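You operate a simulated robot arm through the tools that you are given. There is no shell and no other tool.

Carry out the task below with a simulated two-armed robot. There is one attempt and no reset: what you move stays moved.

JOB
Take the blue cloth from the left half of the bench and lay it out flat on the right half of the bench.

Only the result counts: the job must be done as asked and must still hold three seconds after the hand-in. Knocking over, shifting, dropping, spilling or breaking anything else fails it. Flat cloth is picked up by pressing the open fingertips on it (5 to 10 N) and closing them slowly along it; thin cloth reads only 2 to 8 mm in the jaws.

ROBOT AND FRAMES
Two 7-joint arms with two-finger parallel grippers on one trunk, on a base that drives. Base frame: it is fixed to the floor where the robot stands at the start and does not move with it; the origin is under the middle of the robot, x ahead of it, y to its left, z up. Lengths are in m, angles in degrees, forces in N, time in s.
The left shoulder is at the start at [0.06, 0.147, 0.526], the right one opposite. With the tool pointing down near the work surface each hand reaches from about 0.1 to 0.62 m from the robot's upright axis, wherever it stands, measured 20 degrees to its own side. Places, roughly: blue cloth [-2.5, -2.25, 0.75]; right half of the bench [-1.5, -1.6, 0.8]. Payload 3.43 kg a hand.
The tool frame of a hand sits at the grasp point between the pads (the TCP): z along the fingers, y along the line on which they close. The tips reach 0.03 m beyond it. Largest opening 0.094 m; finger width 0.028, thickness 0.01; the body of the gripper, 0.05 by 0.096 m, starts 0.055 m behind the TCP.
Orientation is told as [roll, pitch, yaw] about the base's x, y, z axes, in that order, counted from this pose: with the fingers straight down and closing along the base's y, the tool's x points along the base's -x, its y along +y and its z along -z.

CONTROLS
- The arms move only by the tool jog_arm. It takes "left_motion", "right_motion" or both (then of equal length, played together; a hand with none holds still); each is a list of rows, each an object of numbers (a shift or turn left out is 0, a gripper value left out holds the last): "dx", "dy", "dz": the shift along the tool's x, y, z in m; "rx", "ry", "rz": the turn, a rotation vector about the tool's x, y, z in rad; "gripper": the opening, from 0 (shut) to 1 (fully open). In form: [{"dx": .., "dy": .., "dz": .., "rx": .., "ry": .., "rz": .., "gripper": ..}, ...]. A call has 1 to 20 rows; each row shifts and turns the commanded pose from where the row before left it, along the tool's axes as they then stand. Each row takes 0.2 s and may step no farther than 0.05 m and 8.6 degrees from the row before; otherwise, or with a gripper value out of range, the whole call is refused. A pose out of reach is approached as far as the arm can. The call stops where the force on the tool passes 40 N (or 10 N more than at its start, if that is more) or the arm is blocked; 0.2 s more then pass. Each finger travels about 0.072 m/s and halts on what it meets, pressing with about 36 N; the grip force reading is that of the motor and also rises with nothing between the fingers. The clock runs only during rows and for 0.2 s after the last one: add rows that do not move to give the fingers time. The reply holds the time, the measured pose of the TCP, the force on the tool along the base axes, the opening and the grip force, in the units named above and with some noise, with the torque about the TCP (base axes, N m) and any sound that the robot's microphone picked up.
- Cameras (640 x 400 px; columns grow to the right, rows downward): "scene" is now at [0.0618, -0.0092, 1.1818]; the picture's right is [-0.09, -1.00, 0.00], its down [-0.36, 0.03, -0.93] and it looks along [0.93, -0.08, -0.36] (base axes); focal length 276 px, centre (320, 200). "left" rides on the left gripper at [0.076, -0.014, -0.102] in its tool frame; the picture's right is [0.18, 0.98, 0.00], its down [-0.75, 0.14, -0.64] and it looks along [-0.63, 0.12, 0.77] (tool axes); focal length 243 px, centre (320, 200). "right" rides on the right gripper at [0.076, 0.014, -0.102] in its tool frame; the picture's right is [-0.18, 0.98, 0.00], its down [-0.75, -0.14, -0.64] and it looks along [-0.63, -0.12, 0.77] (tool axes); focal length 243 px, centre (320, 200). There is no depth. A picture from a camera that has moved, and an enlarged one, comes with that camera's place and axes in the base frame and with its lens.
- grab_frame(camera): a new picture of that camera. It takes no simulated time.
- lift_body(by): slides the trunk up (or, below 0, down) by that many m; the arms and the scene camera ride with it, the base frame stays. It gives what a move gives, with no picture.
- roll_base(legs): drives the robot by 1 to 6 legs, each [ahead, left, turn to the left] in m, m and degrees, along the robot's own axes; the way and the turn of a leg run together, so that a leg with both is an arc; at most 1.5 m and 180 degrees a leg. The arms and the cameras ride along, it lands a little off, and it stops where it bumps. It gives what a move gives.
- turn_head(pan, tilt): turns the head with the scene camera to pan (to the left, within 86 degrees either way) and tilt (down, from -29 to 69), counted from straight ahead of the robot. It gives what a move gives.
- close_up(camera, box): a new picture of the part [left, top, right, bottom] of that camera's present view, enlarged. It takes no simulated time.
- hand_in(): hands the job in; it is judged then, once.

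Nothing tells you exact positions but the pictures and the camera data. Unless the task says otherwise, let go and move clear before handing in.

The tools are called after "Call:" by a JSON object that holds its "method" and its "body". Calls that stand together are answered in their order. jog_arm: Moves the arms, as the interface text tells. Its arguments: {"type":"object","properties":{"left_motion":{"type":"array","items":{"type":"object","properties":{"dx":{"type":"number"},"dy":{"type":"number"},"dz":{"type":"number"},"rx":{"type":"number"},"ry":{"type":"number"},"rz":{"type":"number"},"gripper":{"type":"number"}}}},"right_motion":{"type":"array","items":{"type":"object","properties":{"dx":{"type":"number"},"dy":{"type":"number"},"dz":{"type":"number"},"rx":{"type":"number"},"ry":{"type":"number"},"rz":{"type":"number"},"gripper":{"type":"number"}}}}},"required":[]} The other tools are called the same way: lift_body (by) slides the trunk up or down; roll_base (legs) drives the base; turn_head (pan, tilt) turns the head that bears the scene camera; grab_frame (camera) takes a picture; close_up (camera, box) takes an enlarged picture of a part of a camera's view; hand_in () hands the job in.

At the start:

```text
time_s: 0.0
left_position: [0.2971, 0.0949, 0.9623]
left_tcp_rot: [0.0, 0.0, 0.0]
left_wrist_force: [-0.5, 0.0, 0.5]
left_torque: [0.01, 0.01, 0.03]
left_grip_width: 0.0941
left_grip_force: 0.1
right_position: [0.34, -0.1723, 0.9646]
right_tcp_rot: [0.1, 0.0, 0.0]
right_wrist_force: [-0.3, 0.6, 0.6]
right_torque: [0.0, 0.01, 0.02]
right_grip_width: 0.0941
right_grip_force: 0.0
trunk travel left (down, up): [-0.233, 0.017]
robot x, y, heading: [0.0026, -0.0006, 0.1]
head pan, tilt: [-5.1, 21.0]
```

scene: 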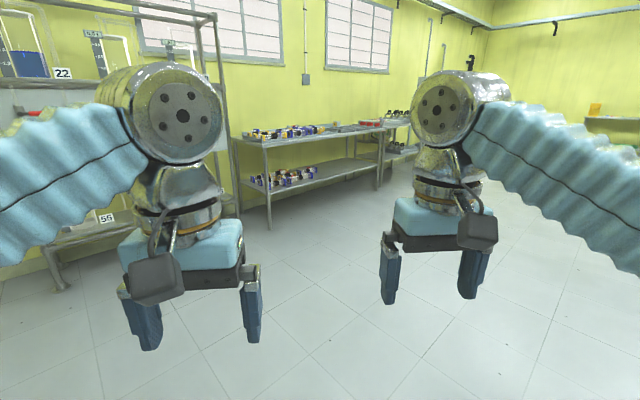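
right: 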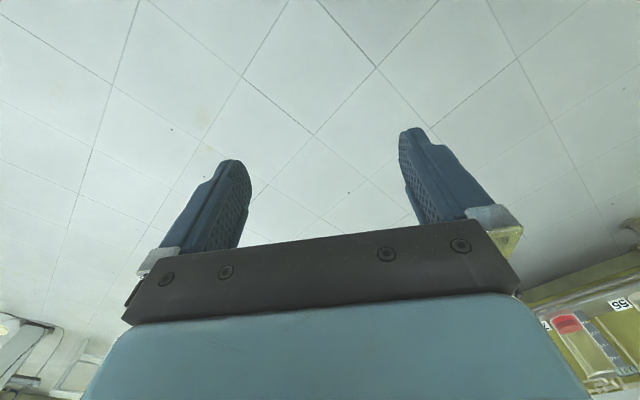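
left: 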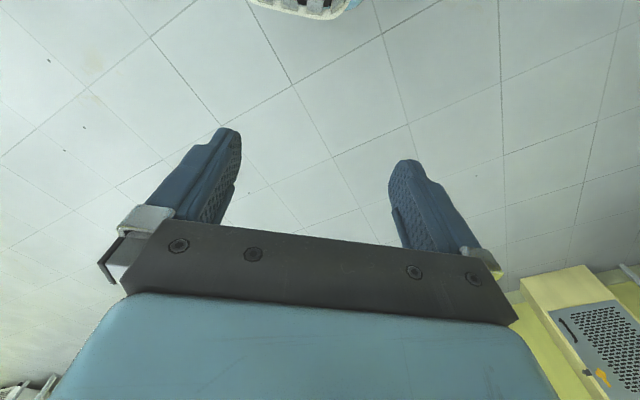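

I see the two arms, a shelf and a table ahead; the bench should be behind me and to the right. I'll look around by turning the head first.

Call:
{"method": "turn_head", "body": {"pan": -86, "tilt": 20}}

Call:
{"method": "grab_frame", "body": {"camera": "scene"}}

Call:
{"method": "turn_head", "body": {"pan": 86, "tilt": 20}}

Call:
{"method": "grab_frame", "body": {"camera": "scene"}}

```text
time_s: 1.5
left_position: [0.2968, 0.0956, 0.9633]
left_tcp_rot: [0.0, 0.0, 0.0]
left_wrist_force: [-0.6, -0.5, -0.4]
left_torque: [0.0, -0.02, -0.01]
left_grip_width: 0.0938
left_grip_force: 0.1
right_position: [0.341, -0.173, 0.9619]
right_tcp_rot: [0.0, 0.0, 0.1]
right_wrist_force: [1.2, 0.3, 0.1]
right_torque: [-0.03, -0.03, 0.0]
right_grip_width: 0.0941
right_grip_force: 0.1
trunk travel left (down, up): [-0.233, 0.017]
robot x, y, heading: [0.0001, -0.0017, 0.0]
head pan, tilt: [-85.9, 20.0]
```

```text
taken
camera scene: at [-0.0242, -0.0938, 1.1834], right [-1.0, -0.07, 0.0], down [-0.02, 0.34, -0.94], along [0.07, -0.94, -0.34], focal length 276 px, centre (320, 200)
```

scene: 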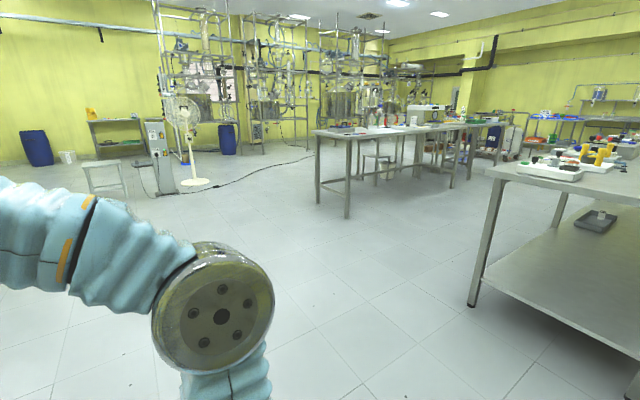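

```text
time_s: 4.1
left_position: [0.2966, 0.0953, 0.9626]
left_tcp_rot: [-0.1, 0.0, -0.1]
left_wrist_force: [-1.0, 0.7, 0.1]
left_torque: [-0.01, -0.01, 0.03]
left_grip_width: 0.094
left_grip_force: 0.0
right_position: [0.3403, -0.1719, 0.9629]
right_tcp_rot: [0.0, 0.0, 0.0]
right_wrist_force: [-1.0, -0.5, -0.8]
right_torque: [-0.01, -0.04, -0.02]
right_grip_width: 0.094
right_grip_force: 0.2
trunk travel left (down, up): [-0.233, 0.017]
robot x, y, heading: [0.0003, -0.0009, 0.2]
head pan, tilt: [85.9, 20.0]
```

```text
taken
camera scene: at [-0.0242, 0.092, 1.1834], right [1.0, -0.07, 0.0], down [-0.02, -0.34, -0.94], along [0.07, 0.94, -0.34], focal length 276 px, centre (320, 200)
```

scene: 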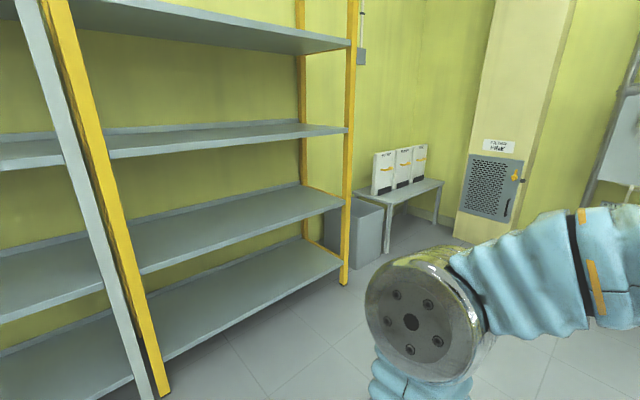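

The bench is behind and to the right of me, with one short end near (-1.0,-1.9)/(-1.3,-1.3). I'll turn on the spot toward it and look.

Call:
{"method": "roll_base", "body": {"legs": [[0, 0, -135]]}}

Call:
{"method": "turn_head", "body": {"pan": 0, "tilt": 15}}

Call:
{"method": "grab_frame", "body": {"camera": "scene"}}

Call:
{"method": "turn_head", "body": {"pan": 45, "tilt": 15}}

Call:
{"method": "grab_frame", "body": {"camera": "scene"}}

Call:
{"method": "turn_head", "body": {"pan": -45, "tilt": 15}}

Call:
{"method": "grab_frame", "body": {"camera": "scene"}}

```text
time_s: 10.1
left_position: [-0.1405, -0.2783, 0.9625]
left_tcp_rot: [0.0, 0.0, -134.7]
left_wrist_force: [0.1, 0.3, -0.7]
left_torque: [-0.01, -0.02, 0.02]
left_grip_width: 0.0941
left_grip_force: 0.1
right_position: [-0.3614, -0.1204, 0.963]
right_tcp_rot: [-0.1, -0.1, -134.6]
right_wrist_force: [0.0, -0.3, 0.1]
right_torque: [-0.01, -0.02, -0.01]
right_grip_width: 0.0942
right_grip_force: 0.0
trunk travel left (down, up): [-0.233, 0.017]
robot x, y, heading: [0.0049, -0.0007, -134.8]
head pan, tilt: [85.9, 20.0]
```

```text
time_s: 11.7
left_position: [-0.1405, -0.2778, 0.9623]
left_tcp_rot: [0.0, 0.0, -134.7]
left_wrist_force: [-0.7, -0.3, -1.0]
left_torque: [0.0, 0.02, -0.02]
left_grip_width: 0.094
left_grip_force: 0.1
right_position: [-0.3621, -0.1201, 0.9626]
right_tcp_rot: [0.0, 0.0, -134.6]
right_wrist_force: [0.2, 0.5, -0.5]
right_torque: [-0.02, 0.0, 0.0]
right_grip_width: 0.0937
right_grip_force: 0.2
trunk travel left (down, up): [-0.233, 0.017]
robot x, y, heading: [0.0035, -0.0011, -134.8]
head pan, tilt: [0.0, 15.0]
```

```text
taken
camera scene: at [-0.0455, -0.0461, 1.1915], right [-0.71, 0.7, 0.0], down [0.18, 0.18, -0.97], along [-0.68, -0.69, -0.26], focal length 276 px, centre (320, 200)
```

scene: 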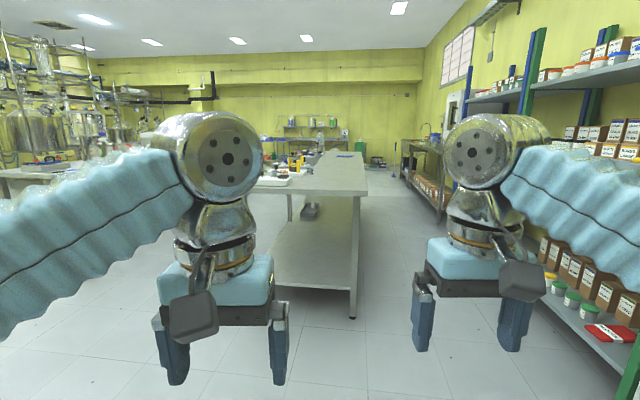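

```text
time_s: 12.8
left_position: [-0.141, -0.2772, 0.9628]
left_tcp_rot: [0.1, 0.0, -134.7]
left_wrist_force: [0.0, 0.6, -0.1]
left_torque: [-0.01, -0.01, -0.02]
left_grip_width: 0.0939
left_grip_force: 0.0
right_position: [-0.3609, -0.12, 0.9639]
right_tcp_rot: [0.0, -0.1, -134.6]
right_wrist_force: [0.1, 0.5, 0.0]
right_torque: [0.0, 0.03, -0.02]
right_grip_width: 0.094
right_grip_force: 0.1
trunk travel left (down, up): [-0.233, 0.017]
robot x, y, heading: [0.0039, -0.0002, -134.7]
head pan, tilt: [45.0, 15.0]
```

```text
taken
camera scene: at [0.0206, -0.073, 1.1915], right [-1.0, -0.01, 0.0], down [0.0, 0.26, -0.97], along [0.01, -0.97, -0.26], focal length 276 px, centre (320, 200)
```

scene: 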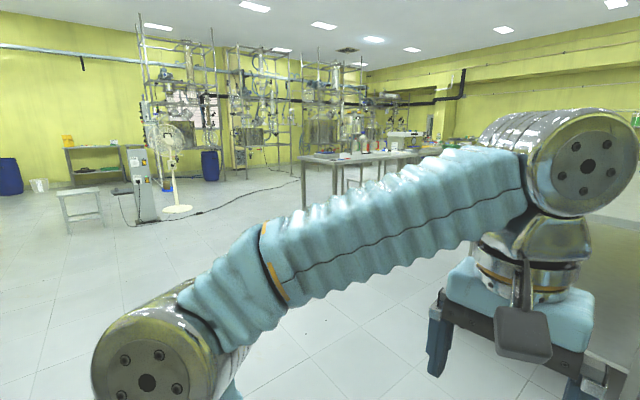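

```text
time_s: 14.5
left_position: [-0.1412, -0.2787, 0.9628]
left_tcp_rot: [0.0, 0.0, -134.7]
left_wrist_force: [-0.5, 0.6, -0.7]
left_torque: [-0.06, -0.01, 0.01]
left_grip_width: 0.0941
left_grip_force: 0.1
right_position: [-0.3619, -0.1206, 0.9631]
right_tcp_rot: [0.0, 0.0, -134.5]
right_wrist_force: [-0.2, 0.4, 0.2]
right_torque: [0.03, 0.02, 0.0]
right_grip_width: 0.0938
right_grip_force: 0.0
trunk travel left (down, up): [-0.233, 0.017]
robot x, y, heading: [-0.0009, -0.0, -134.7]
head pan, tilt: [-45.0, 15.0]
```

```text
taken
camera scene: at [-0.0733, 0.0197, 1.1915], right [-0.01, 1.0, 0.0], down [0.26, 0.0, -0.97], along [-0.97, -0.01, -0.26], focal length 276 px, centre (320, 200)
```

scene: 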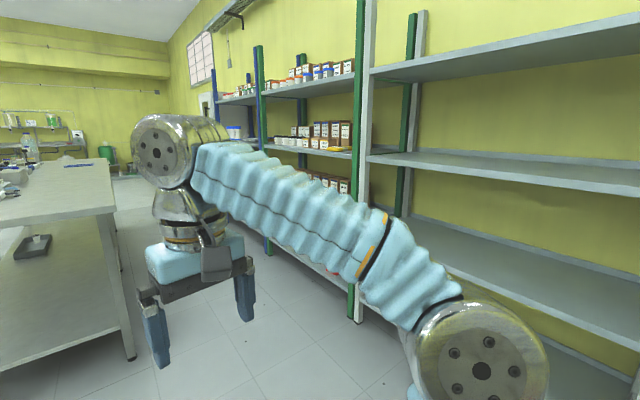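

The bench's near (short) end is about 1.5 m away, running away from me; a blue patch is visible near its far end on the right edge. Let me zoom in.

Call:
{"method": "turn_head", "body": {"pan": -10, "tilt": 15}}

Call:
{"method": "close_up", "body": {"camera": "scene", "box": [230, 100, 470, 250]}}

Call:
{"method": "grab_frame", "body": {"camera": "scene"}}

```text
time_s: 15.5
left_position: [-0.1407, -0.2777, 0.962]
left_tcp_rot: [0.1, 0.0, -134.7]
left_wrist_force: [0.0, -0.7, -0.7]
left_torque: [0.0, -0.01, 0.01]
left_grip_width: 0.094
left_grip_force: 0.0
right_position: [-0.3614, -0.1208, 0.9631]
right_tcp_rot: [0.0, 0.0, -134.6]
right_wrist_force: [-0.4, 0.7, -0.2]
right_torque: [0.02, 0.02, 0.0]
right_grip_width: 0.0941
right_grip_force: 0.0
trunk travel left (down, up): [-0.233, 0.017]
robot x, y, heading: [-0.0031, 0.0009, -134.6]
head pan, tilt: [-10.0, 15.0]
```

```text
2.67 times, centred on (350, 175) of scene
camera zoom: at [-0.0561, -0.0336, 1.1915], right [-0.58, 0.82, 0.0], down [0.21, 0.15, -0.97], along [-0.79, -0.56, -0.26], focal length 737 px, centre (240, 267)
```

zoom: 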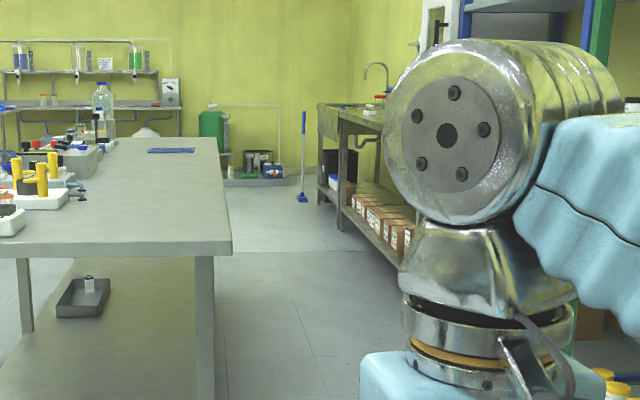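

```text
taken
camera scene: at [-0.0561, -0.0336, 1.1915], right [-0.58, 0.82, 0.0], down [0.21, 0.15, -0.97], along [-0.79, -0.56, -0.26], focal length 276 px, centre (320, 200)
```

scene: 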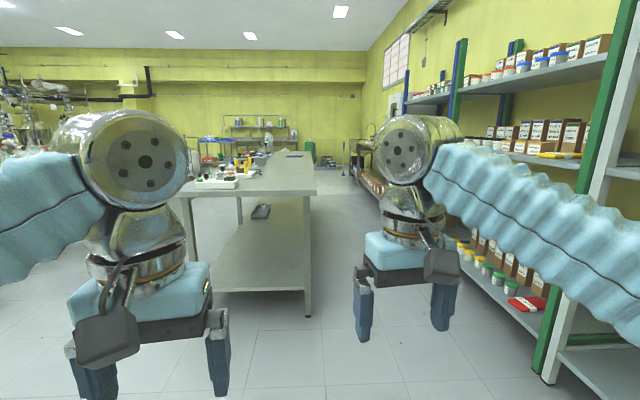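

The cloth lies near the far end of the bench, about 0.2 m in from the lane-side edge; clutter is on the other long side. I'll turn to face the bench side, back into the lane, then strafe along it, checking as I go.

Call:
{"method": "roll_base", "body": {"legs": [[0, 0, 82], [-0.6, 0, 0]]}}

Call:
{"method": "turn_head", "body": {"pan": -80, "tilt": 25}}

Call:
{"method": "grab_frame", "body": {"camera": "scene"}}

Call:
{"method": "turn_head", "body": {"pan": -45, "tilt": 25}}

Call:
{"method": "grab_frame", "body": {"camera": "scene"}}

```text
time_s: 22.3
left_position: [-0.1013, 0.3044, 0.9634]
left_tcp_rot: [0.0, 0.0, -54.3]
left_wrist_force: [0.4, -0.2, 0.4]
left_torque: [0.03, -0.02, -0.03]
left_grip_width: 0.094
left_grip_force: 0.0
right_position: [-0.293, 0.1143, 0.9627]
right_tcp_rot: [-0.1, 0.0, -54.2]
right_wrist_force: [0.1, -0.9, -0.9]
right_torque: [-0.01, -0.02, 0.01]
right_grip_width: 0.0938
right_grip_force: 0.1
trunk travel left (down, up): [-0.233, 0.017]
robot x, y, heading: [-0.3515, 0.4935, -54.5]
head pan, tilt: [-10.0, 15.0]
```

```text
time_s: 23.8
left_position: [-0.1013, 0.3056, 0.9622]
left_tcp_rot: [0.0, 0.0, -54.3]
left_wrist_force: [1.0, -0.3, -0.5]
left_torque: [-0.03, 0.0, 0.01]
left_grip_width: 0.0937
left_grip_force: 0.1
right_position: [-0.2942, 0.114, 0.9612]
right_tcp_rot: [-0.1, 0.1, -54.2]
right_wrist_force: [-0.2, -0.5, 0.7]
right_torque: [0.02, 0.0, 0.0]
right_grip_width: 0.0941
right_grip_force: 0.1
trunk travel left (down, up): [-0.233, 0.017]
robot x, y, heading: [-0.3534, 0.4901, -54.2]
head pan, tilt: [-80.0, 25.0]
```

```text
taken
camera scene: at [-0.4346, 0.4483, 1.1753], right [-0.72, 0.7, 0.0], down [0.29, 0.3, -0.91], along [-0.63, -0.65, -0.42], focal length 276 px, centre (320, 200)
```

scene: 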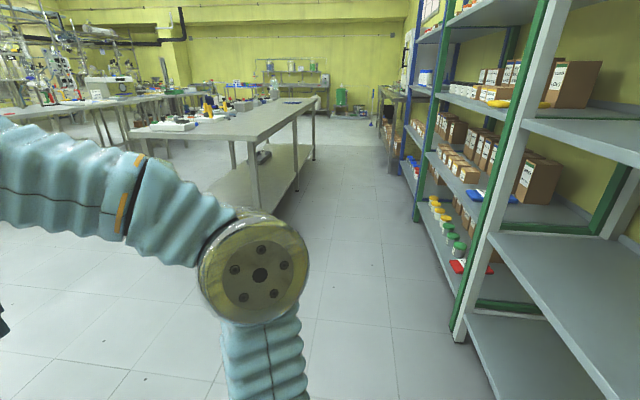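

```text
time_s: 24.8
left_position: [-0.1023, 0.305, 0.9623]
left_tcp_rot: [0.0, -0.1, -54.3]
left_wrist_force: [0.2, -0.6, 0.8]
left_torque: [-0.03, 0.01, 0.0]
left_grip_width: 0.0939
left_grip_force: 0.1
right_position: [-0.2912, 0.1135, 0.9631]
right_tcp_rot: [0.0, 0.0, -54.2]
right_wrist_force: [-0.2, -0.8, 0.5]
right_torque: [0.01, -0.02, -0.03]
right_grip_width: 0.0939
right_grip_force: 0.1
trunk travel left (down, up): [-0.233, 0.017]
robot x, y, heading: [-0.3495, 0.4923, -54.3]
head pan, tilt: [-45.0, 25.0]
```

```text
taken
camera scene: at [-0.3852, 0.4234, 1.1753], right [-0.99, 0.16, 0.0], down [0.07, 0.42, -0.91], along [-0.15, -0.89, -0.42], focal length 276 px, centre (320, 200)
```

scene: 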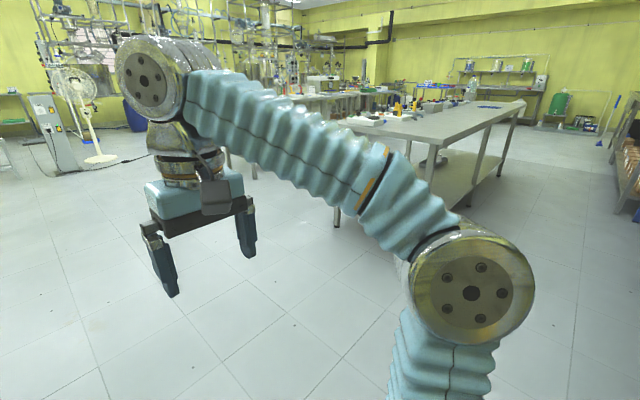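

I can now see the bench from the lane. I'll zoom in to measure the bench edge and lane.

Call:
{"method": "turn_head", "body": {"pan": -80, "tilt": 20}}

Call:
{"method": "close_up", "body": {"camera": "scene", "box": [110, 60, 350, 210]}}

Call:
{"method": "close_up", "body": {"camera": "scene", "box": [250, 60, 490, 210]}}

```text
time_s: 25.8
left_position: [-0.1011, 0.3058, 0.9622]
left_tcp_rot: [0.0, 0.0, -54.3]
left_wrist_force: [0.5, -0.2, 0.2]
left_torque: [0.0, -0.01, 0.0]
left_grip_width: 0.0939
left_grip_force: 0.1
right_position: [-0.2939, 0.1147, 0.9635]
right_tcp_rot: [0.0, 0.0, -54.3]
right_wrist_force: [-0.5, -0.2, -0.6]
right_torque: [-0.06, 0.0, -0.02]
right_grip_width: 0.0942
right_grip_force: 0.0
trunk travel left (down, up): [-0.233, 0.017]
robot x, y, heading: [-0.3569, 0.49, -54.3]
head pan, tilt: [-80.0, 20.0]
```

```text
2.67 times, centred on (230, 135) of scene
camera zoom: at [-0.4352, 0.4475, 1.1834], right [-0.72, 0.7, 0.0], down [0.24, 0.25, -0.94], along [-0.66, -0.67, -0.34], focal length 737 px, centre (560, 373)
```

zoom: 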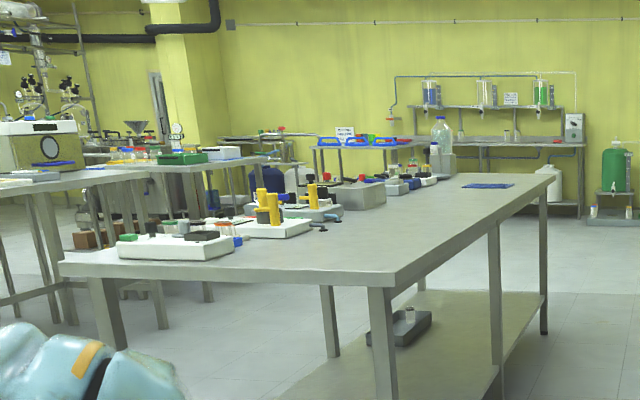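

```text
2.67 times, centred on (370, 135) of scene
camera zoom: at [-0.4352, 0.4475, 1.1834], right [-0.72, 0.7, 0.0], down [0.24, 0.25, -0.94], along [-0.66, -0.67, -0.34], focal length 737 px, centre (187, 373)
```

zoom: 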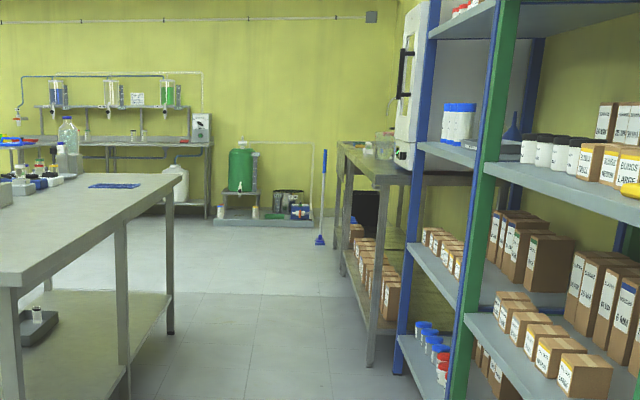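

From two views: bench top ≈0.84 m high, near corner at (-1.28,-0.93), running 2.34 m along azimuth ≈ -142°, 0.82 m deep; cloth centre ≈ (-2.58,-2.21), about 20 cm square. I'll check my own footprint by looking down.

Call:
{"method": "turn_head", "body": {"pan": 0, "tilt": 69}}

Call:
{"method": "grab_frame", "body": {"camera": "scene"}}

Call:
{"method": "turn_head", "body": {"pan": -86, "tilt": 60}}

Call:
{"method": "grab_frame", "body": {"camera": "scene"}}

```text
time_s: 27.3
left_position: [-0.1026, 0.3039, 0.9625]
left_tcp_rot: [-0.1, 0.0, -54.3]
left_wrist_force: [0.0, -0.6, 0.3]
left_torque: [0.0, -0.02, 0.01]
left_grip_width: 0.094
left_grip_force: 0.0
right_position: [-0.2926, 0.1145, 0.9626]
right_tcp_rot: [0.0, 0.0, -54.2]
right_wrist_force: [-0.1, 0.3, 0.6]
right_torque: [0.0, -0.03, 0.01]
right_grip_width: 0.0938
right_grip_force: 0.0
trunk travel left (down, up): [-0.233, 0.017]
robot x, y, heading: [-0.3512, 0.4924, -54.1]
head pan, tilt: [0.0, 68.8]
```

```text
taken
camera scene: at [-0.3377, 0.4689, 1.1159], right [-0.81, -0.58, 0.0], down [-0.54, 0.76, -0.36], along [0.21, -0.29, -0.93], focal length 276 px, centre (320, 200)
```

scene: 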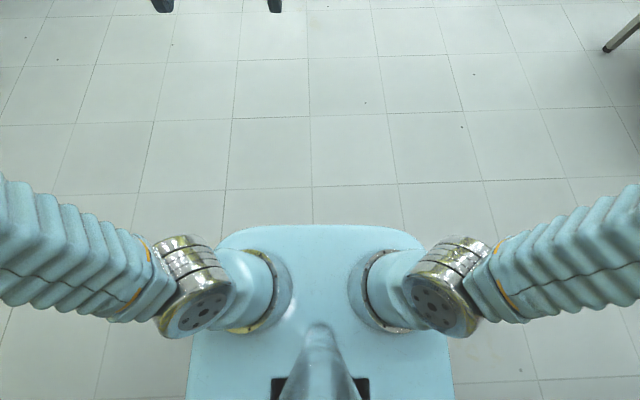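

```text
time_s: 28.9
left_position: [-0.1013, 0.3049, 0.9631]
left_tcp_rot: [0.0, 0.0, -54.2]
left_wrist_force: [-0.2, 0.4, -0.3]
left_torque: [-0.02, -0.02, -0.04]
left_grip_width: 0.094
left_grip_force: 0.0
right_position: [-0.2933, 0.1155, 0.9627]
right_tcp_rot: [-0.1, 0.0, -54.2]
right_wrist_force: [0.7, -0.5, 0.3]
right_torque: [0.03, 0.04, 0.01]
right_grip_width: 0.094
right_grip_force: 0.0
trunk travel left (down, up): [-0.233, 0.017]
robot x, y, heading: [-0.354, 0.4887, -54.4]
head pan, tilt: [-85.9, 60.0]
```

```text
taken
camera scene: at [-0.4215, 0.4716, 1.1252], right [-0.64, 0.77, 0.0], down [0.67, 0.55, -0.5], along [-0.38, -0.32, -0.87], focal length 276 px, centre (320, 200)
```

scene: 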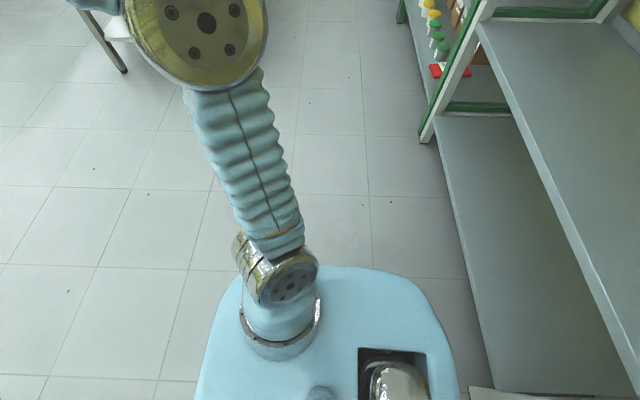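

My body reaches about 0.26 m ahead of and behind its axis; the lane is about 1.08 m wide. I'll align to the bench and strafe right along the lane in steps.

Call:
{"method": "roll_base", "body": {"legs": [[0, 0, 1.9], [0, -1.5, 0]]}}

Call:
{"method": "turn_head", "body": {"pan": -70, "tilt": 30}}

Call:
{"method": "grab_frame", "body": {"camera": "scene"}}

```text
time_s: 36.7
left_position: [-1.2698, -0.6116, 0.9627]
left_tcp_rot: [0.0, -0.1, -50.9]
left_wrist_force: [0.6, 0.6, 0.4]
left_torque: [0.0, 0.03, -0.02]
left_grip_width: 0.0941
left_grip_force: 0.1
right_position: [-1.4499, -0.8129, 0.9629]
right_tcp_rot: [0.0, 0.0, -51.0]
right_wrist_force: [0.7, 0.4, -0.3]
right_torque: [-0.01, -0.01, 0.01]
right_grip_width: 0.0938
right_grip_force: 0.1
trunk travel left (down, up): [-0.233, 0.017]
robot x, y, heading: [-1.5307, -0.4407, -51.3]
head pan, tilt: [-85.9, 60.0]
```

```text
time_s: 37.7
left_position: [-1.2709, -0.613, 0.9627]
left_tcp_rot: [0.0, 0.1, -51.0]
left_wrist_force: [0.3, 0.2, -0.5]
left_torque: [-0.04, -0.02, 0.0]
left_grip_width: 0.0941
left_grip_force: 0.1
right_position: [-1.4494, -0.8137, 0.9625]
right_tcp_rot: [0.0, 0.0, -51.1]
right_wrist_force: [-0.4, 0.0, 0.0]
right_torque: [0.05, 0.01, -0.01]
right_grip_width: 0.0941
right_grip_force: 0.0
trunk travel left (down, up): [-0.233, 0.017]
robot x, y, heading: [-1.5326, -0.4432, -50.9]
head pan, tilt: [-70.0, 30.0]
```

```text
taken
camera scene: at [-1.597, -0.4958, 1.1673], right [-0.86, 0.52, 0.0], down [0.26, 0.43, -0.87], along [-0.45, -0.74, -0.5], focal length 276 px, centre (320, 200)
```

scene: 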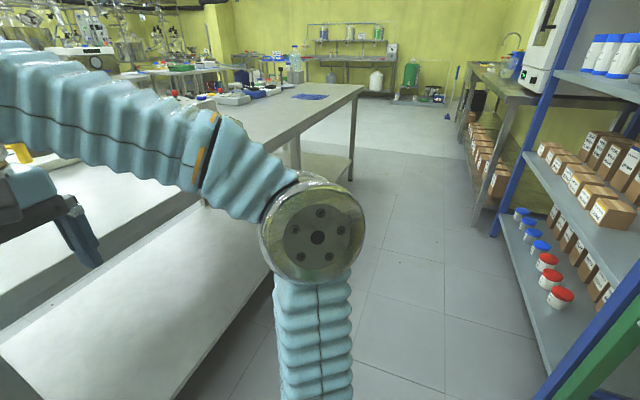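

I'm at the bench's near end in the lane, s≈-0.1, with clear lane ahead. Continuing to strafe right to stand opposite the cloth.

Call:
{"method": "roll_base", "body": {"legs": [[0, 0, -1.3], [0, -1.4, 0]]}}

Call:
{"method": "turn_head", "body": {"pan": -30, "tilt": 35}}

Call:
{"method": "grab_frame", "body": {"camera": "scene"}}

Call:
{"method": "turn_head", "body": {"pan": -80, "tilt": 35}}

Call:
{"method": "grab_frame", "body": {"camera": "scene"}}

```text
time_s: 44.8
left_position: [-2.3316, -1.4607, 0.962]
left_tcp_rot: [0.1, 0.0, -50.4]
left_wrist_force: [0.2, 0.6, 0.3]
left_torque: [-0.01, 0.0, 0.0]
left_grip_width: 0.0942
left_grip_force: 0.1
right_position: [-2.5115, -1.6632, 0.9619]
right_tcp_rot: [0.0, 0.1, -50.4]
right_wrist_force: [0.1, 0.0, -0.1]
right_torque: [-0.02, 0.0, -0.04]
right_grip_width: 0.0938
right_grip_force: 0.0
trunk travel left (down, up): [-0.233, 0.017]
robot x, y, heading: [-2.5985, -1.2911, -50.3]
head pan, tilt: [-70.0, 30.0]
```

```text
time_s: 45.9
left_position: [-2.3331, -1.4605, 0.9628]
left_tcp_rot: [0.0, 0.0, -50.4]
left_wrist_force: [-0.1, 0.4, 0.7]
left_torque: [-0.02, -0.02, 0.0]
left_grip_width: 0.094
left_grip_force: 0.1
right_position: [-2.5102, -1.6645, 0.9618]
right_tcp_rot: [0.1, 0.0, -50.5]
right_wrist_force: [0.1, -0.2, 0.0]
right_torque: [0.01, 0.05, 0.0]
right_grip_width: 0.0941
right_grip_force: 0.1
trunk travel left (down, up): [-0.233, 0.017]
robot x, y, heading: [-2.5962, -1.2949, -50.6]
head pan, tilt: [-30.0, 35.0]
```

```text
taken
camera scene: at [-2.6007, -1.3572, 1.1596], right [-0.99, -0.17, 0.0], down [-0.1, 0.57, -0.82], along [0.14, -0.81, -0.57], focal length 276 px, centre (320, 200)
```

scene: 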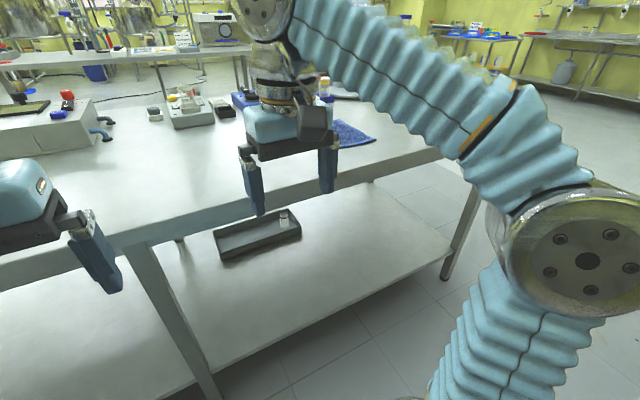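

```text
time_s: 47.1
left_position: [-2.3324, -1.461, 0.962]
left_tcp_rot: [0.1, -0.1, -50.4]
left_wrist_force: [0.6, 0.1, -0.3]
left_torque: [0.0, 0.01, 0.0]
left_grip_width: 0.094
left_grip_force: 0.1
right_position: [-2.5118, -1.6633, 0.9623]
right_tcp_rot: [0.0, -0.1, -50.3]
right_wrist_force: [-0.3, 0.1, 0.2]
right_torque: [0.01, 0.01, 0.0]
right_grip_width: 0.094
right_grip_force: 0.1
trunk travel left (down, up): [-0.233, 0.017]
robot x, y, heading: [-2.5952, -1.2913, -50.3]
head pan, tilt: [-80.0, 35.0]
```

```text
taken
camera scene: at [-2.6724, -1.3375, 1.1595], right [-0.76, 0.65, 0.0], down [0.37, 0.44, -0.82], along [-0.53, -0.62, -0.57], focal length 276 px, centre (320, 200)
```

scene: 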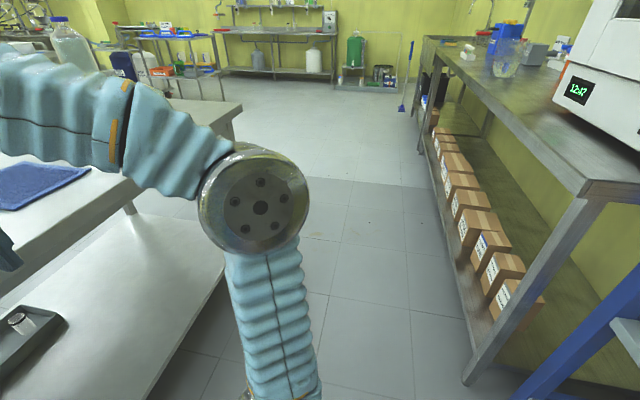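

I'm at s≈1.26, about 0.51 m from the bench edge; the blue cloth is visible ahead-right. I'll align and strafe to be opposite the cloth and look at it closely.

Call:
{"method": "roll_base", "body": {"legs": [[0, 0, -1.9], [0, -0.53, 0]]}}

Call:
{"method": "turn_head", "body": {"pan": 0, "tilt": 35}}

Call:
{"method": "grab_frame", "body": {"camera": "scene"}}

Call:
{"method": "grab_frame", "body": {"camera": "right"}}

Call:
{"method": "grab_frame", "body": {"camera": "left"}}

```text
time_s: 50.5
left_position: [-2.754, -1.7882, 0.9626]
left_tcp_rot: [0.0, 0.1, -52.9]
left_wrist_force: [-0.4, -0.1, 0.7]
left_torque: [0.02, -0.02, 0.01]
left_grip_width: 0.0941
left_grip_force: 0.1
right_position: [-2.94, -1.9839, 0.9639]
right_tcp_rot: [0.0, -0.1, -52.8]
right_wrist_force: [0.3, 0.0, 1.3]
right_torque: [-0.01, 0.01, -0.01]
right_grip_width: 0.094
right_grip_force: 0.1
trunk travel left (down, up): [-0.233, 0.017]
robot x, y, heading: [-3.0076, -1.6099, -52.8]
head pan, tilt: [-80.0, 35.0]
```

```text
time_s: 52.0
left_position: [-2.753, -1.7876, 0.9621]
left_tcp_rot: [0.0, 0.0, -53.0]
left_wrist_force: [-0.3, 0.5, 0.4]
left_torque: [0.01, 0.0, -0.03]
left_grip_width: 0.0938
left_grip_force: 0.1
right_position: [-2.9407, -1.9836, 0.9626]
right_tcp_rot: [0.0, 0.0, -52.8]
right_wrist_force: [0.3, -0.2, 0.4]
right_torque: [-0.01, -0.02, -0.02]
right_grip_width: 0.094
right_grip_force: 0.1
trunk travel left (down, up): [-0.233, 0.017]
robot x, y, heading: [-3.0114, -1.6089, -53.0]
head pan, tilt: [0.0, 35.0]
```

```text
taken
camera scene: at [-2.9745, -1.656, 1.1595], right [-0.8, -0.6, 0.0], down [-0.35, 0.46, -0.82], along [0.49, -0.65, -0.57], focal length 276 px, centre (320, 200)
```

scene: 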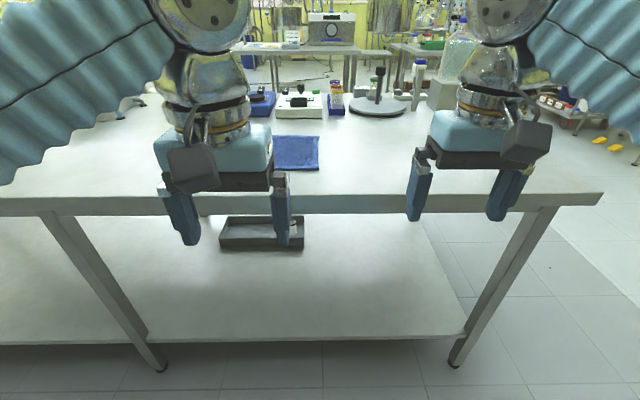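

```text
taken
camera right: at [-2.9759, -1.9152, 1.0663], right [0.89, 0.45, 0.0], down [0.34, -0.69, 0.64], along [0.29, -0.57, -0.77], focal length 243 px, centre (320, 200)
```

right: 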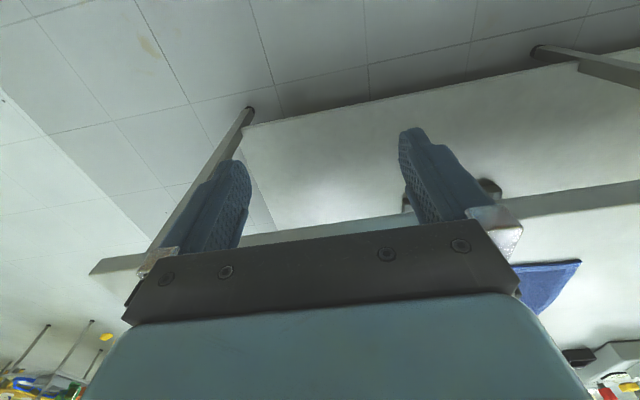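

```text
taken
camera left: at [-2.8107, -1.736, 1.0652], right [0.67, 0.74, 0.0], down [0.57, -0.52, 0.64], along [0.47, -0.43, -0.77], focal length 243 px, centre (320, 200)
```

left: 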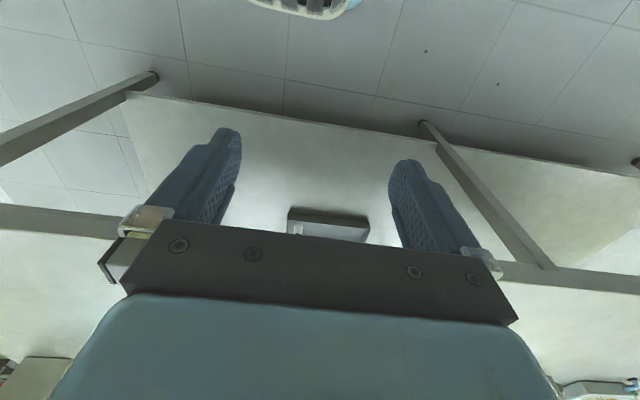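

The cloth lies flat just inside the bench edge, slightly left of centre of my view. Zooming in for precise measurement.

Call:
{"method": "close_up", "body": {"camera": "scene", "box": [232, 110, 392, 210]}}

Call:
{"method": "close_up", "body": {"camera": "scene", "box": [180, 60, 480, 210]}}

```text
4.00 times, centred on (312, 160) of scene
camera zoom: at [-2.9745, -1.656, 1.1595], right [-0.8, -0.6, 0.0], down [-0.35, 0.46, -0.82], along [0.49, -0.65, -0.57], focal length 1105 px, centre (352, 360)
```

zoom: 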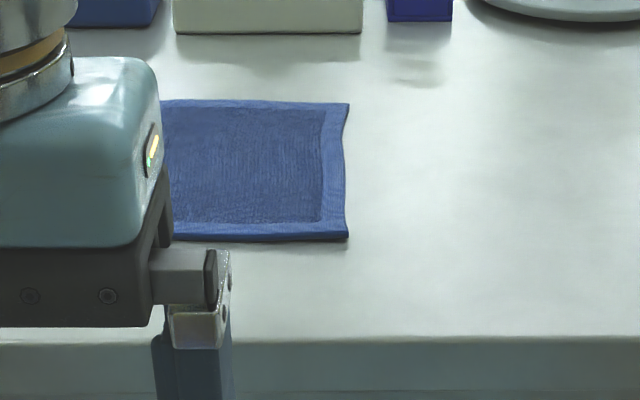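

```text
2.13 times, centred on (330, 135) of scene
camera zoom: at [-2.9745, -1.656, 1.1595], right [-0.8, -0.6, 0.0], down [-0.35, 0.46, -0.82], along [0.49, -0.65, -0.57], focal length 589 px, centre (299, 339)
```

zoom: 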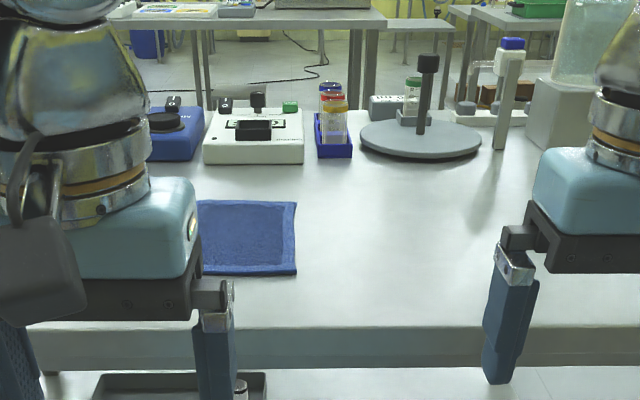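

The cloth is a bordered towel about 0.214 m square lying flat: right edge straight ahead of me (s≈1.78), left edge at s≈1.57, depth n −0.11 to −0.32. My plan is to pinch the middle of its left edge with the left hand (fingers closing along bench depth) and drag it flat along the bench. First I rotate the left hand 90° in free air.

Call:
{"method": "jog_arm", "body": {"left_motion": [{"rz": 0.1428}, {"rz": 0.1428}, {"rz": 0.1428}, {"rz": 0.1428}, {"rz": 0.1428}, {"rz": 0.1428}, {"rz": 0.1428}, {"rz": 0.1428}, {"rz": 0.1428}, {"rz": 0.1428}, {"rz": 0.1428}, {"rz": 0}]}}

Call:
{"method": "turn_head", "body": {"pan": 0, "tilt": 45}}

Call:
{"method": "grab_frame", "body": {"camera": "scene"}}

Call:
{"method": "grab_frame", "body": {"camera": "left"}}

```text
time_s: 54.6
left_position: [-2.7536, -1.7885, 0.9631]
left_tcp_rot: [0.1, 0.0, -143.0]
left_wrist_force: [-0.9, -0.2, 0.2]
left_torque: [0.02, 0.01, 0.0]
left_grip_width: 0.0941
left_grip_force: 0.1
right_position: [-2.9405, -1.9833, 0.9628]
right_tcp_rot: [-0.1, 0.0, -52.9]
right_wrist_force: [0.7, 0.3, 0.8]
right_torque: [-0.01, 0.0, 0.0]
right_grip_width: 0.0942
right_grip_force: 0.0
trunk travel left (down, up): [-0.233, 0.017]
robot x, y, heading: [-3.0088, -1.6084, -53.0]
head pan, tilt: [0.0, 35.0]
```

```text
time_s: 55.3
left_position: [-2.7533, -1.7891, 0.963]
left_tcp_rot: [0.0, -0.1, -143.0]
left_wrist_force: [0.1, 0.4, 0.3]
left_torque: [-0.02, -0.02, -0.01]
left_grip_width: 0.0939
left_grip_force: 0.1
right_position: [-2.9403, -1.9834, 0.9632]
right_tcp_rot: [0.1, 0.0, -52.8]
right_wrist_force: [0.2, -1.4, 0.4]
right_torque: [0.0, 0.03, -0.01]
right_grip_width: 0.0939
right_grip_force: 0.0
trunk travel left (down, up): [-0.233, 0.017]
robot x, y, heading: [-3.0086, -1.6117, -52.7]
head pan, tilt: [0.0, 45.0]
```

```text
taken
camera scene: at [-2.9785, -1.6506, 1.1448], right [-0.8, -0.6, 0.0], down [-0.43, 0.56, -0.71], along [0.43, -0.56, -0.71], focal length 276 px, centre (320, 200)
```

scene: 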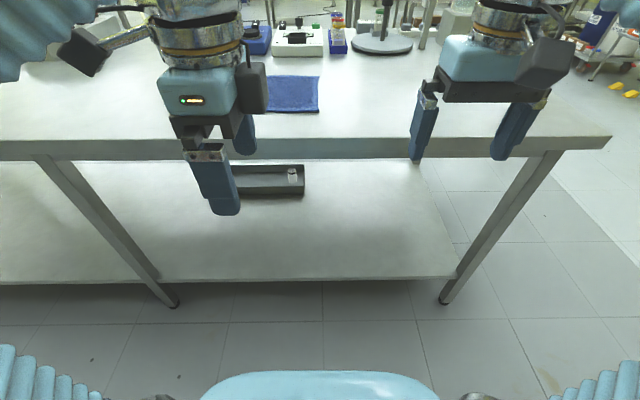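

```text
taken
camera left: at [-2.701, -1.7308, 1.0652], right [0.74, -0.67, 0.0], down [-0.52, -0.57, 0.64], along [-0.43, -0.48, -0.77], focal length 243 px, centre (320, 200)
```

left: 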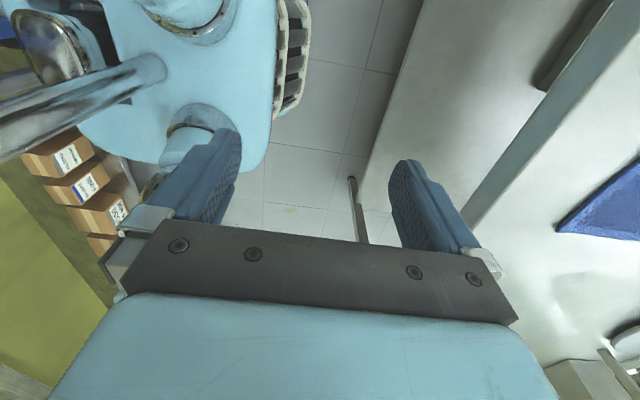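

The base front is ~0.29 m ahead of my axis and bench legs are inset ~0.05 m, so I can safely move 0.195 m forward (axis 0.33 m from the edge).

Call:
{"method": "roll_base", "body": {"legs": [[0.19, 0.03, 0]]}}

Call:
{"method": "turn_head", "body": {"pan": 15, "tilt": 45}}

Call:
{"method": "grab_frame", "body": {"camera": "scene"}}

Call:
{"method": "grab_frame", "body": {"camera": "left"}}

```text
time_s: 56.9
left_position: [-2.6137, -1.9216, 0.9635]
left_tcp_rot: [0.1, 0.0, -142.7]
left_wrist_force: [-0.4, 0.0, 0.6]
left_torque: [0.01, 0.01, 0.01]
left_grip_width: 0.0941
left_grip_force: 0.0
right_position: [-2.7996, -2.1173, 0.9634]
right_tcp_rot: [-0.1, 0.0, -52.7]
right_wrist_force: [0.1, 0.5, 0.5]
right_torque: [-0.02, -0.04, -0.05]
right_grip_width: 0.094
right_grip_force: 0.0
trunk travel left (down, up): [-0.233, 0.017]
robot x, y, heading: [-2.8703, -1.7449, -52.8]
head pan, tilt: [0.0, 45.0]
```

```text
time_s: 57.7
left_position: [-2.6133, -1.9219, 0.9622]
left_tcp_rot: [0.0, 0.1, -142.7]
left_wrist_force: [-0.2, -0.6, 0.1]
left_torque: [0.0, 0.01, 0.01]
left_grip_width: 0.0938
left_grip_force: 0.1
right_position: [-2.8005, -2.1173, 0.963]
right_tcp_rot: [-0.1, 0.0, -52.8]
right_wrist_force: [0.0, 0.6, -0.3]
right_torque: [-0.01, 0.0, -0.02]
right_grip_width: 0.0938
right_grip_force: 0.1
trunk travel left (down, up): [-0.233, 0.017]
robot x, y, heading: [-2.869, -1.7417, -52.6]
head pan, tilt: [15.0, 45.0]
```

```text
taken
camera scene: at [-2.8239, -1.7698, 1.1447], right [-0.61, -0.79, 0.0], down [-0.56, 0.43, -0.71], along [0.56, -0.43, -0.71], focal length 276 px, centre (320, 200)
```

scene: 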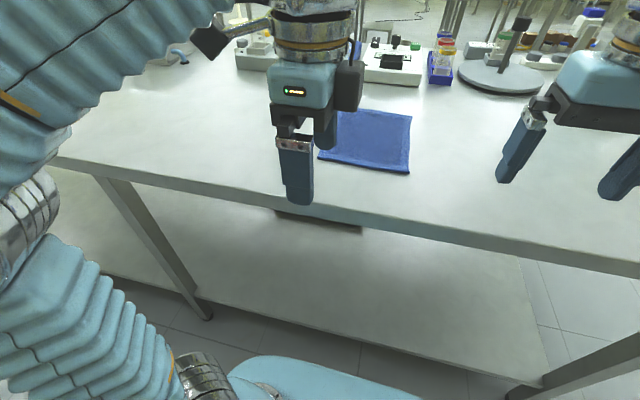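

```text
taken
camera left: at [-2.561, -1.8639, 1.0651], right [0.74, -0.67, 0.0], down [-0.51, -0.57, 0.64], along [-0.43, -0.48, -0.77], focal length 243 px, centre (320, 200)
```

left: 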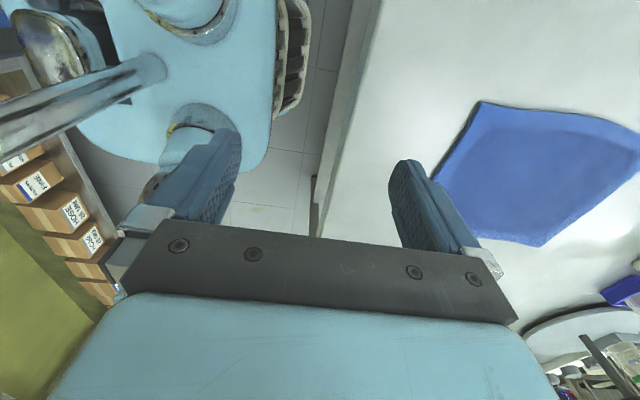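

Cloth now measured at s≈1.625–1.79, n≈−0.11 to −0.32 (about 0.165 × 0.21 m). I move the left hand above the middle of the cloth's left edge and check with the cameras.

Call:
{"method": "jog_arm", "body": {"left_motion": [{"dy": 0.04, "dx": 0.003}, {"dy": 0.04, "dx": 0.003}, {"dy": 0.04, "dx": 0.003}, {"dy": 0.04, "dx": 0.003}, {"dy": 0.04, "dx": 0.003}, {"dy": 0.0425, "dx": 0.002}, {"dz": 0.02}, {"dz": 0.02}, {"dz": 0}]}}

Call:
{"method": "grab_frame", "body": {"camera": "left"}}

Call:
{"method": "grab_frame", "body": {"camera": "scene"}}

```text
time_s: 59.7
left_position: [-2.5145, -2.0347, 0.9223]
left_tcp_rot: [0.0, 0.0, -142.7]
left_wrist_force: [0.4, 0.5, -0.4]
left_torque: [0.01, 0.02, 0.02]
left_grip_width: 0.0936
left_grip_force: 0.0
left hand out of reach, approached as far as the arm can: row 4, 5, 6
right_position: [-2.8006, -2.1169, 0.9631]
right_tcp_rot: [0.0, -0.1, -52.7]
right_wrist_force: [0.0, -0.8, -0.2]
right_torque: [-0.05, 0.0, -0.03]
right_grip_width: 0.0938
right_grip_force: 0.0
trunk travel left (down, up): [-0.233, 0.017]
robot x, y, heading: [-2.8708, -1.7436, -52.7]
head pan, tilt: [15.0, 45.0]
```

```text
taken
camera left: at [-2.462, -1.9765, 1.0242], right [0.74, -0.67, 0.0], down [-0.51, -0.57, 0.64], along [-0.43, -0.48, -0.77], focal length 243 px, centre (320, 200)
```

left: 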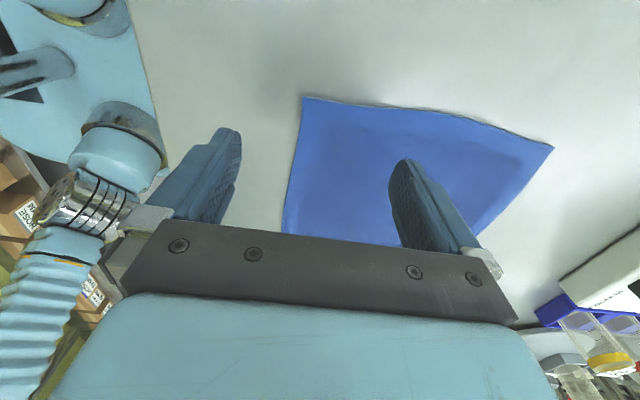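

```text
taken
camera scene: at [-2.8238, -1.7698, 1.1447], right [-0.61, -0.79, 0.0], down [-0.56, 0.43, -0.71], along [0.56, -0.43, -0.71], focal length 276 px, centre (320, 200)
```

scene: 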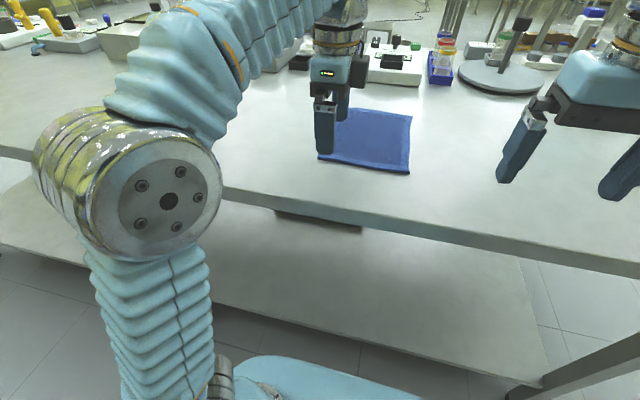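

The arm ran out of reach at that height (reach grows lower down). I'll inch the base 3 cm closer and then descend before extending.

Call:
{"method": "roll_base", "body": {"legs": [[0.035, 0, 0]]}}

Call:
{"method": "jog_arm", "body": {"left_motion": [{"dz": 0.015}, {"dz": 0.01}, {"dz": 0}]}}

Call:
{"method": "grab_frame", "body": {"camera": "left"}}

Call:
{"method": "grab_frame", "body": {"camera": "scene"}}

```text
time_s: 60.5
left_position: [-2.4938, -2.0627, 0.9218]
left_tcp_rot: [-0.1, -0.1, -142.7]
left_wrist_force: [0.2, 0.6, 1.1]
left_torque: [-0.04, 0.02, -0.02]
left_grip_width: 0.0942
left_grip_force: 0.1
right_position: [-2.7784, -2.1468, 0.9633]
right_tcp_rot: [0.1, 0.0, -52.6]
right_wrist_force: [0.0, 0.1, -0.1]
right_torque: [-0.01, -0.03, 0.01]
right_grip_width: 0.0941
right_grip_force: 0.0
trunk travel left (down, up): [-0.233, 0.017]
robot x, y, heading: [-2.8444, -1.7714, -52.9]
head pan, tilt: [15.0, 45.0]
```

```text
time_s: 61.3
left_position: [-2.4933, -2.0631, 0.8972]
left_tcp_rot: [-0.1, -0.1, -142.6]
left_wrist_force: [-0.1, -0.4, 0.4]
left_torque: [0.0, 0.02, 0.01]
left_grip_width: 0.0942
left_grip_force: 0.1
right_position: [-2.7788, -2.1466, 0.9619]
right_tcp_rot: [0.0, 0.0, -52.7]
right_wrist_force: [-0.6, -0.8, 0.2]
right_torque: [-0.03, 0.0, 0.0]
right_grip_width: 0.0942
right_grip_force: 0.0
trunk travel left (down, up): [-0.233, 0.017]
robot x, y, heading: [-2.8463, -1.7731, -52.9]
head pan, tilt: [15.0, 45.0]
```

```text
taken
camera left: at [-2.4404, -2.0049, 0.9996], right [0.74, -0.67, 0.0], down [-0.51, -0.57, 0.64], along [-0.43, -0.48, -0.77], focal length 243 px, centre (320, 200)
```

left: 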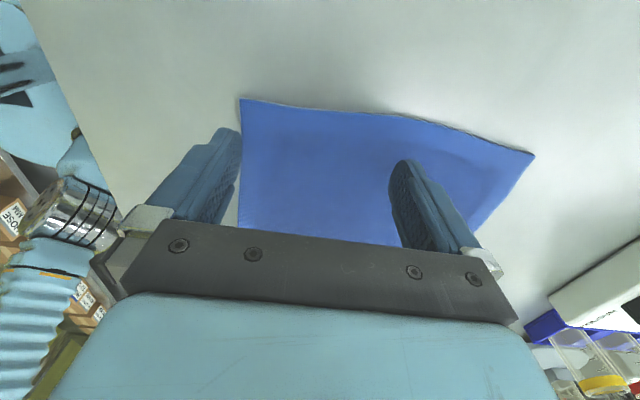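

```text
taken
camera scene: at [-2.8024, -1.7978, 1.1447], right [-0.61, -0.79, 0.0], down [-0.56, 0.43, -0.71], along [0.56, -0.43, -0.71], focal length 276 px, centre (320, 200)
```

scene: 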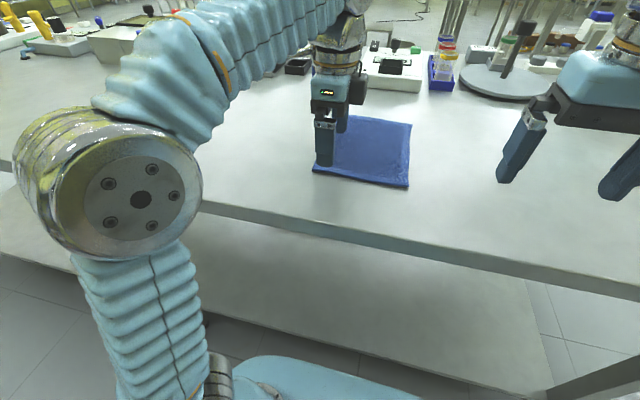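

The fingertips hover ~2 cm over the cloth; its left edge is ~2.8 cm beyond the finger line and its mid-depth is 5 cm further forward. I'll shift there and pre-close to ~45 mm.

Call:
{"method": "jog_arm", "body": {"left_motion": [{"dy": 0.02, "dx": 0.004, "gripper": 0.6}, {"dy": 0.02, "dx": 0.004, "gripper": 0.48}, {"dy": 0.01, "dx": 0.003, "gripper": 0.48}, {"dz": 0, "gripper": 0.48}]}}

Call:
{"method": "grab_frame", "body": {"camera": "left"}}

Call:
{"method": "close_up", "body": {"camera": "scene", "box": [240, 60, 440, 210]}}

```text
time_s: 62.3
left_position: [-2.4539, -2.094, 0.8983]
left_tcp_rot: [0.0, 0.0, -142.7]
left_wrist_force: [-0.4, -0.1, 0.7]
left_torque: [-0.03, -0.01, -0.02]
left_grip_width: 0.0451
left_grip_force: 0.1
right_position: [-2.78, -2.1451, 0.9623]
right_tcp_rot: [0.0, 0.0, -52.6]
right_wrist_force: [-0.1, 0.7, -0.1]
right_torque: [0.01, 0.01, 0.02]
right_grip_width: 0.0942
right_grip_force: 0.1
trunk travel left (down, up): [-0.233, 0.017]
robot x, y, heading: [-2.8454, -1.7733, -52.8]
head pan, tilt: [15.0, 45.0]
```

```text
taken
camera left: at [-2.4014, -2.0364, 0.9995], right [0.74, -0.67, 0.0], down [-0.51, -0.57, 0.64], along [-0.43, -0.48, -0.77], focal length 243 px, centre (320, 200)
```

left: 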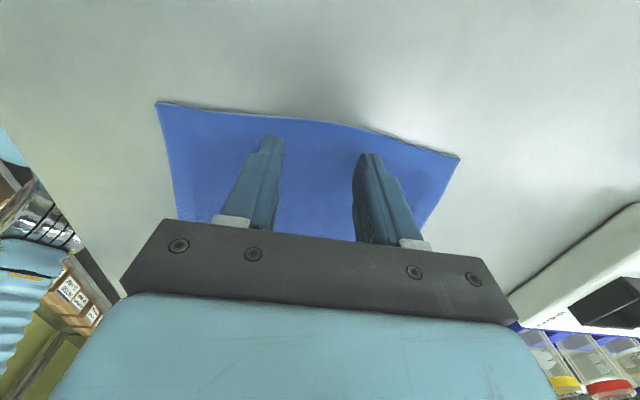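

```text
2.67 times, centred on (340, 135) of scene
camera zoom: at [-2.8024, -1.7978, 1.1447], right [-0.61, -0.79, 0.0], down [-0.56, 0.43, -0.71], along [0.56, -0.43, -0.71], focal length 737 px, centre (267, 373)
```

zoom: 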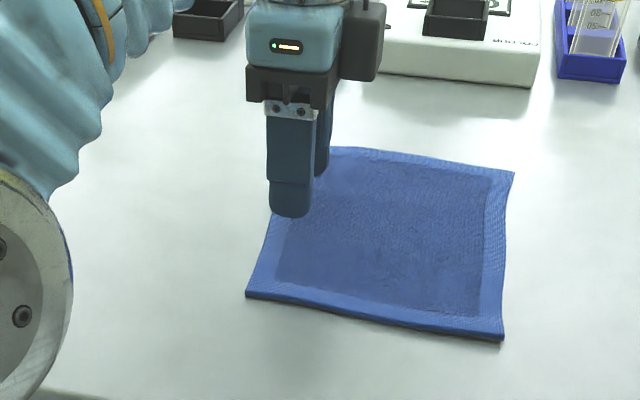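

Fingers are centred over the middle of the cloth's left edge. I'll now descend carefully watching the force.

Call:
{"method": "jog_arm", "body": {"left_motion": [{"dx": -0.003, "dz": 0.004}, {"dz": 0.004}, {"dz": 0.004}, {"dz": 0}]}}

Call:
{"method": "close_up", "body": {"camera": "scene", "box": [270, 90, 390, 165]}}

```text
time_s: 63.3
left_position: [-2.4559, -2.0974, 0.8867]
left_tcp_rot: [0.1, 0.0, -142.7]
left_wrist_force: [-0.4, 0.0, -0.2]
left_torque: [0.0, 0.0, 0.0]
left_grip_width: 0.045
left_grip_force: 0.0
right_position: [-2.7784, -2.1463, 0.9626]
right_tcp_rot: [0.0, 0.0, -52.6]
right_wrist_force: [0.1, -0.2, -0.6]
right_torque: [-0.01, 0.02, 0.0]
right_grip_width: 0.094
right_grip_force: 0.1
trunk travel left (down, up): [-0.233, 0.017]
robot x, y, heading: [-2.8459, -1.7654, -52.4]
head pan, tilt: [15.0, 45.0]
```

```text
5.33 times, centred on (330, 128) of scene
camera zoom: at [-2.8024, -1.7978, 1.1447], right [-0.61, -0.79, 0.0], down [-0.56, 0.43, -0.71], along [0.56, -0.43, -0.71], focal length 1473 px, centre (267, 587)
```

zoom: 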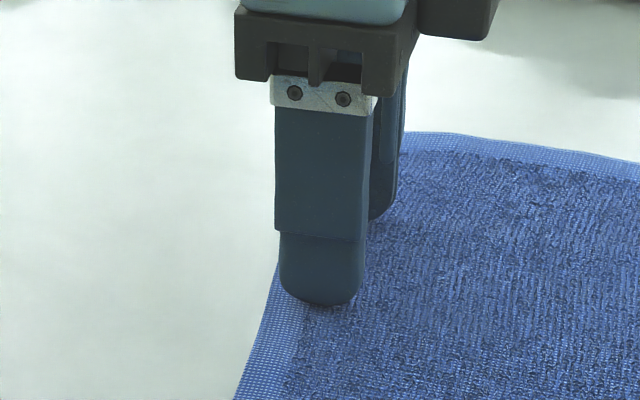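

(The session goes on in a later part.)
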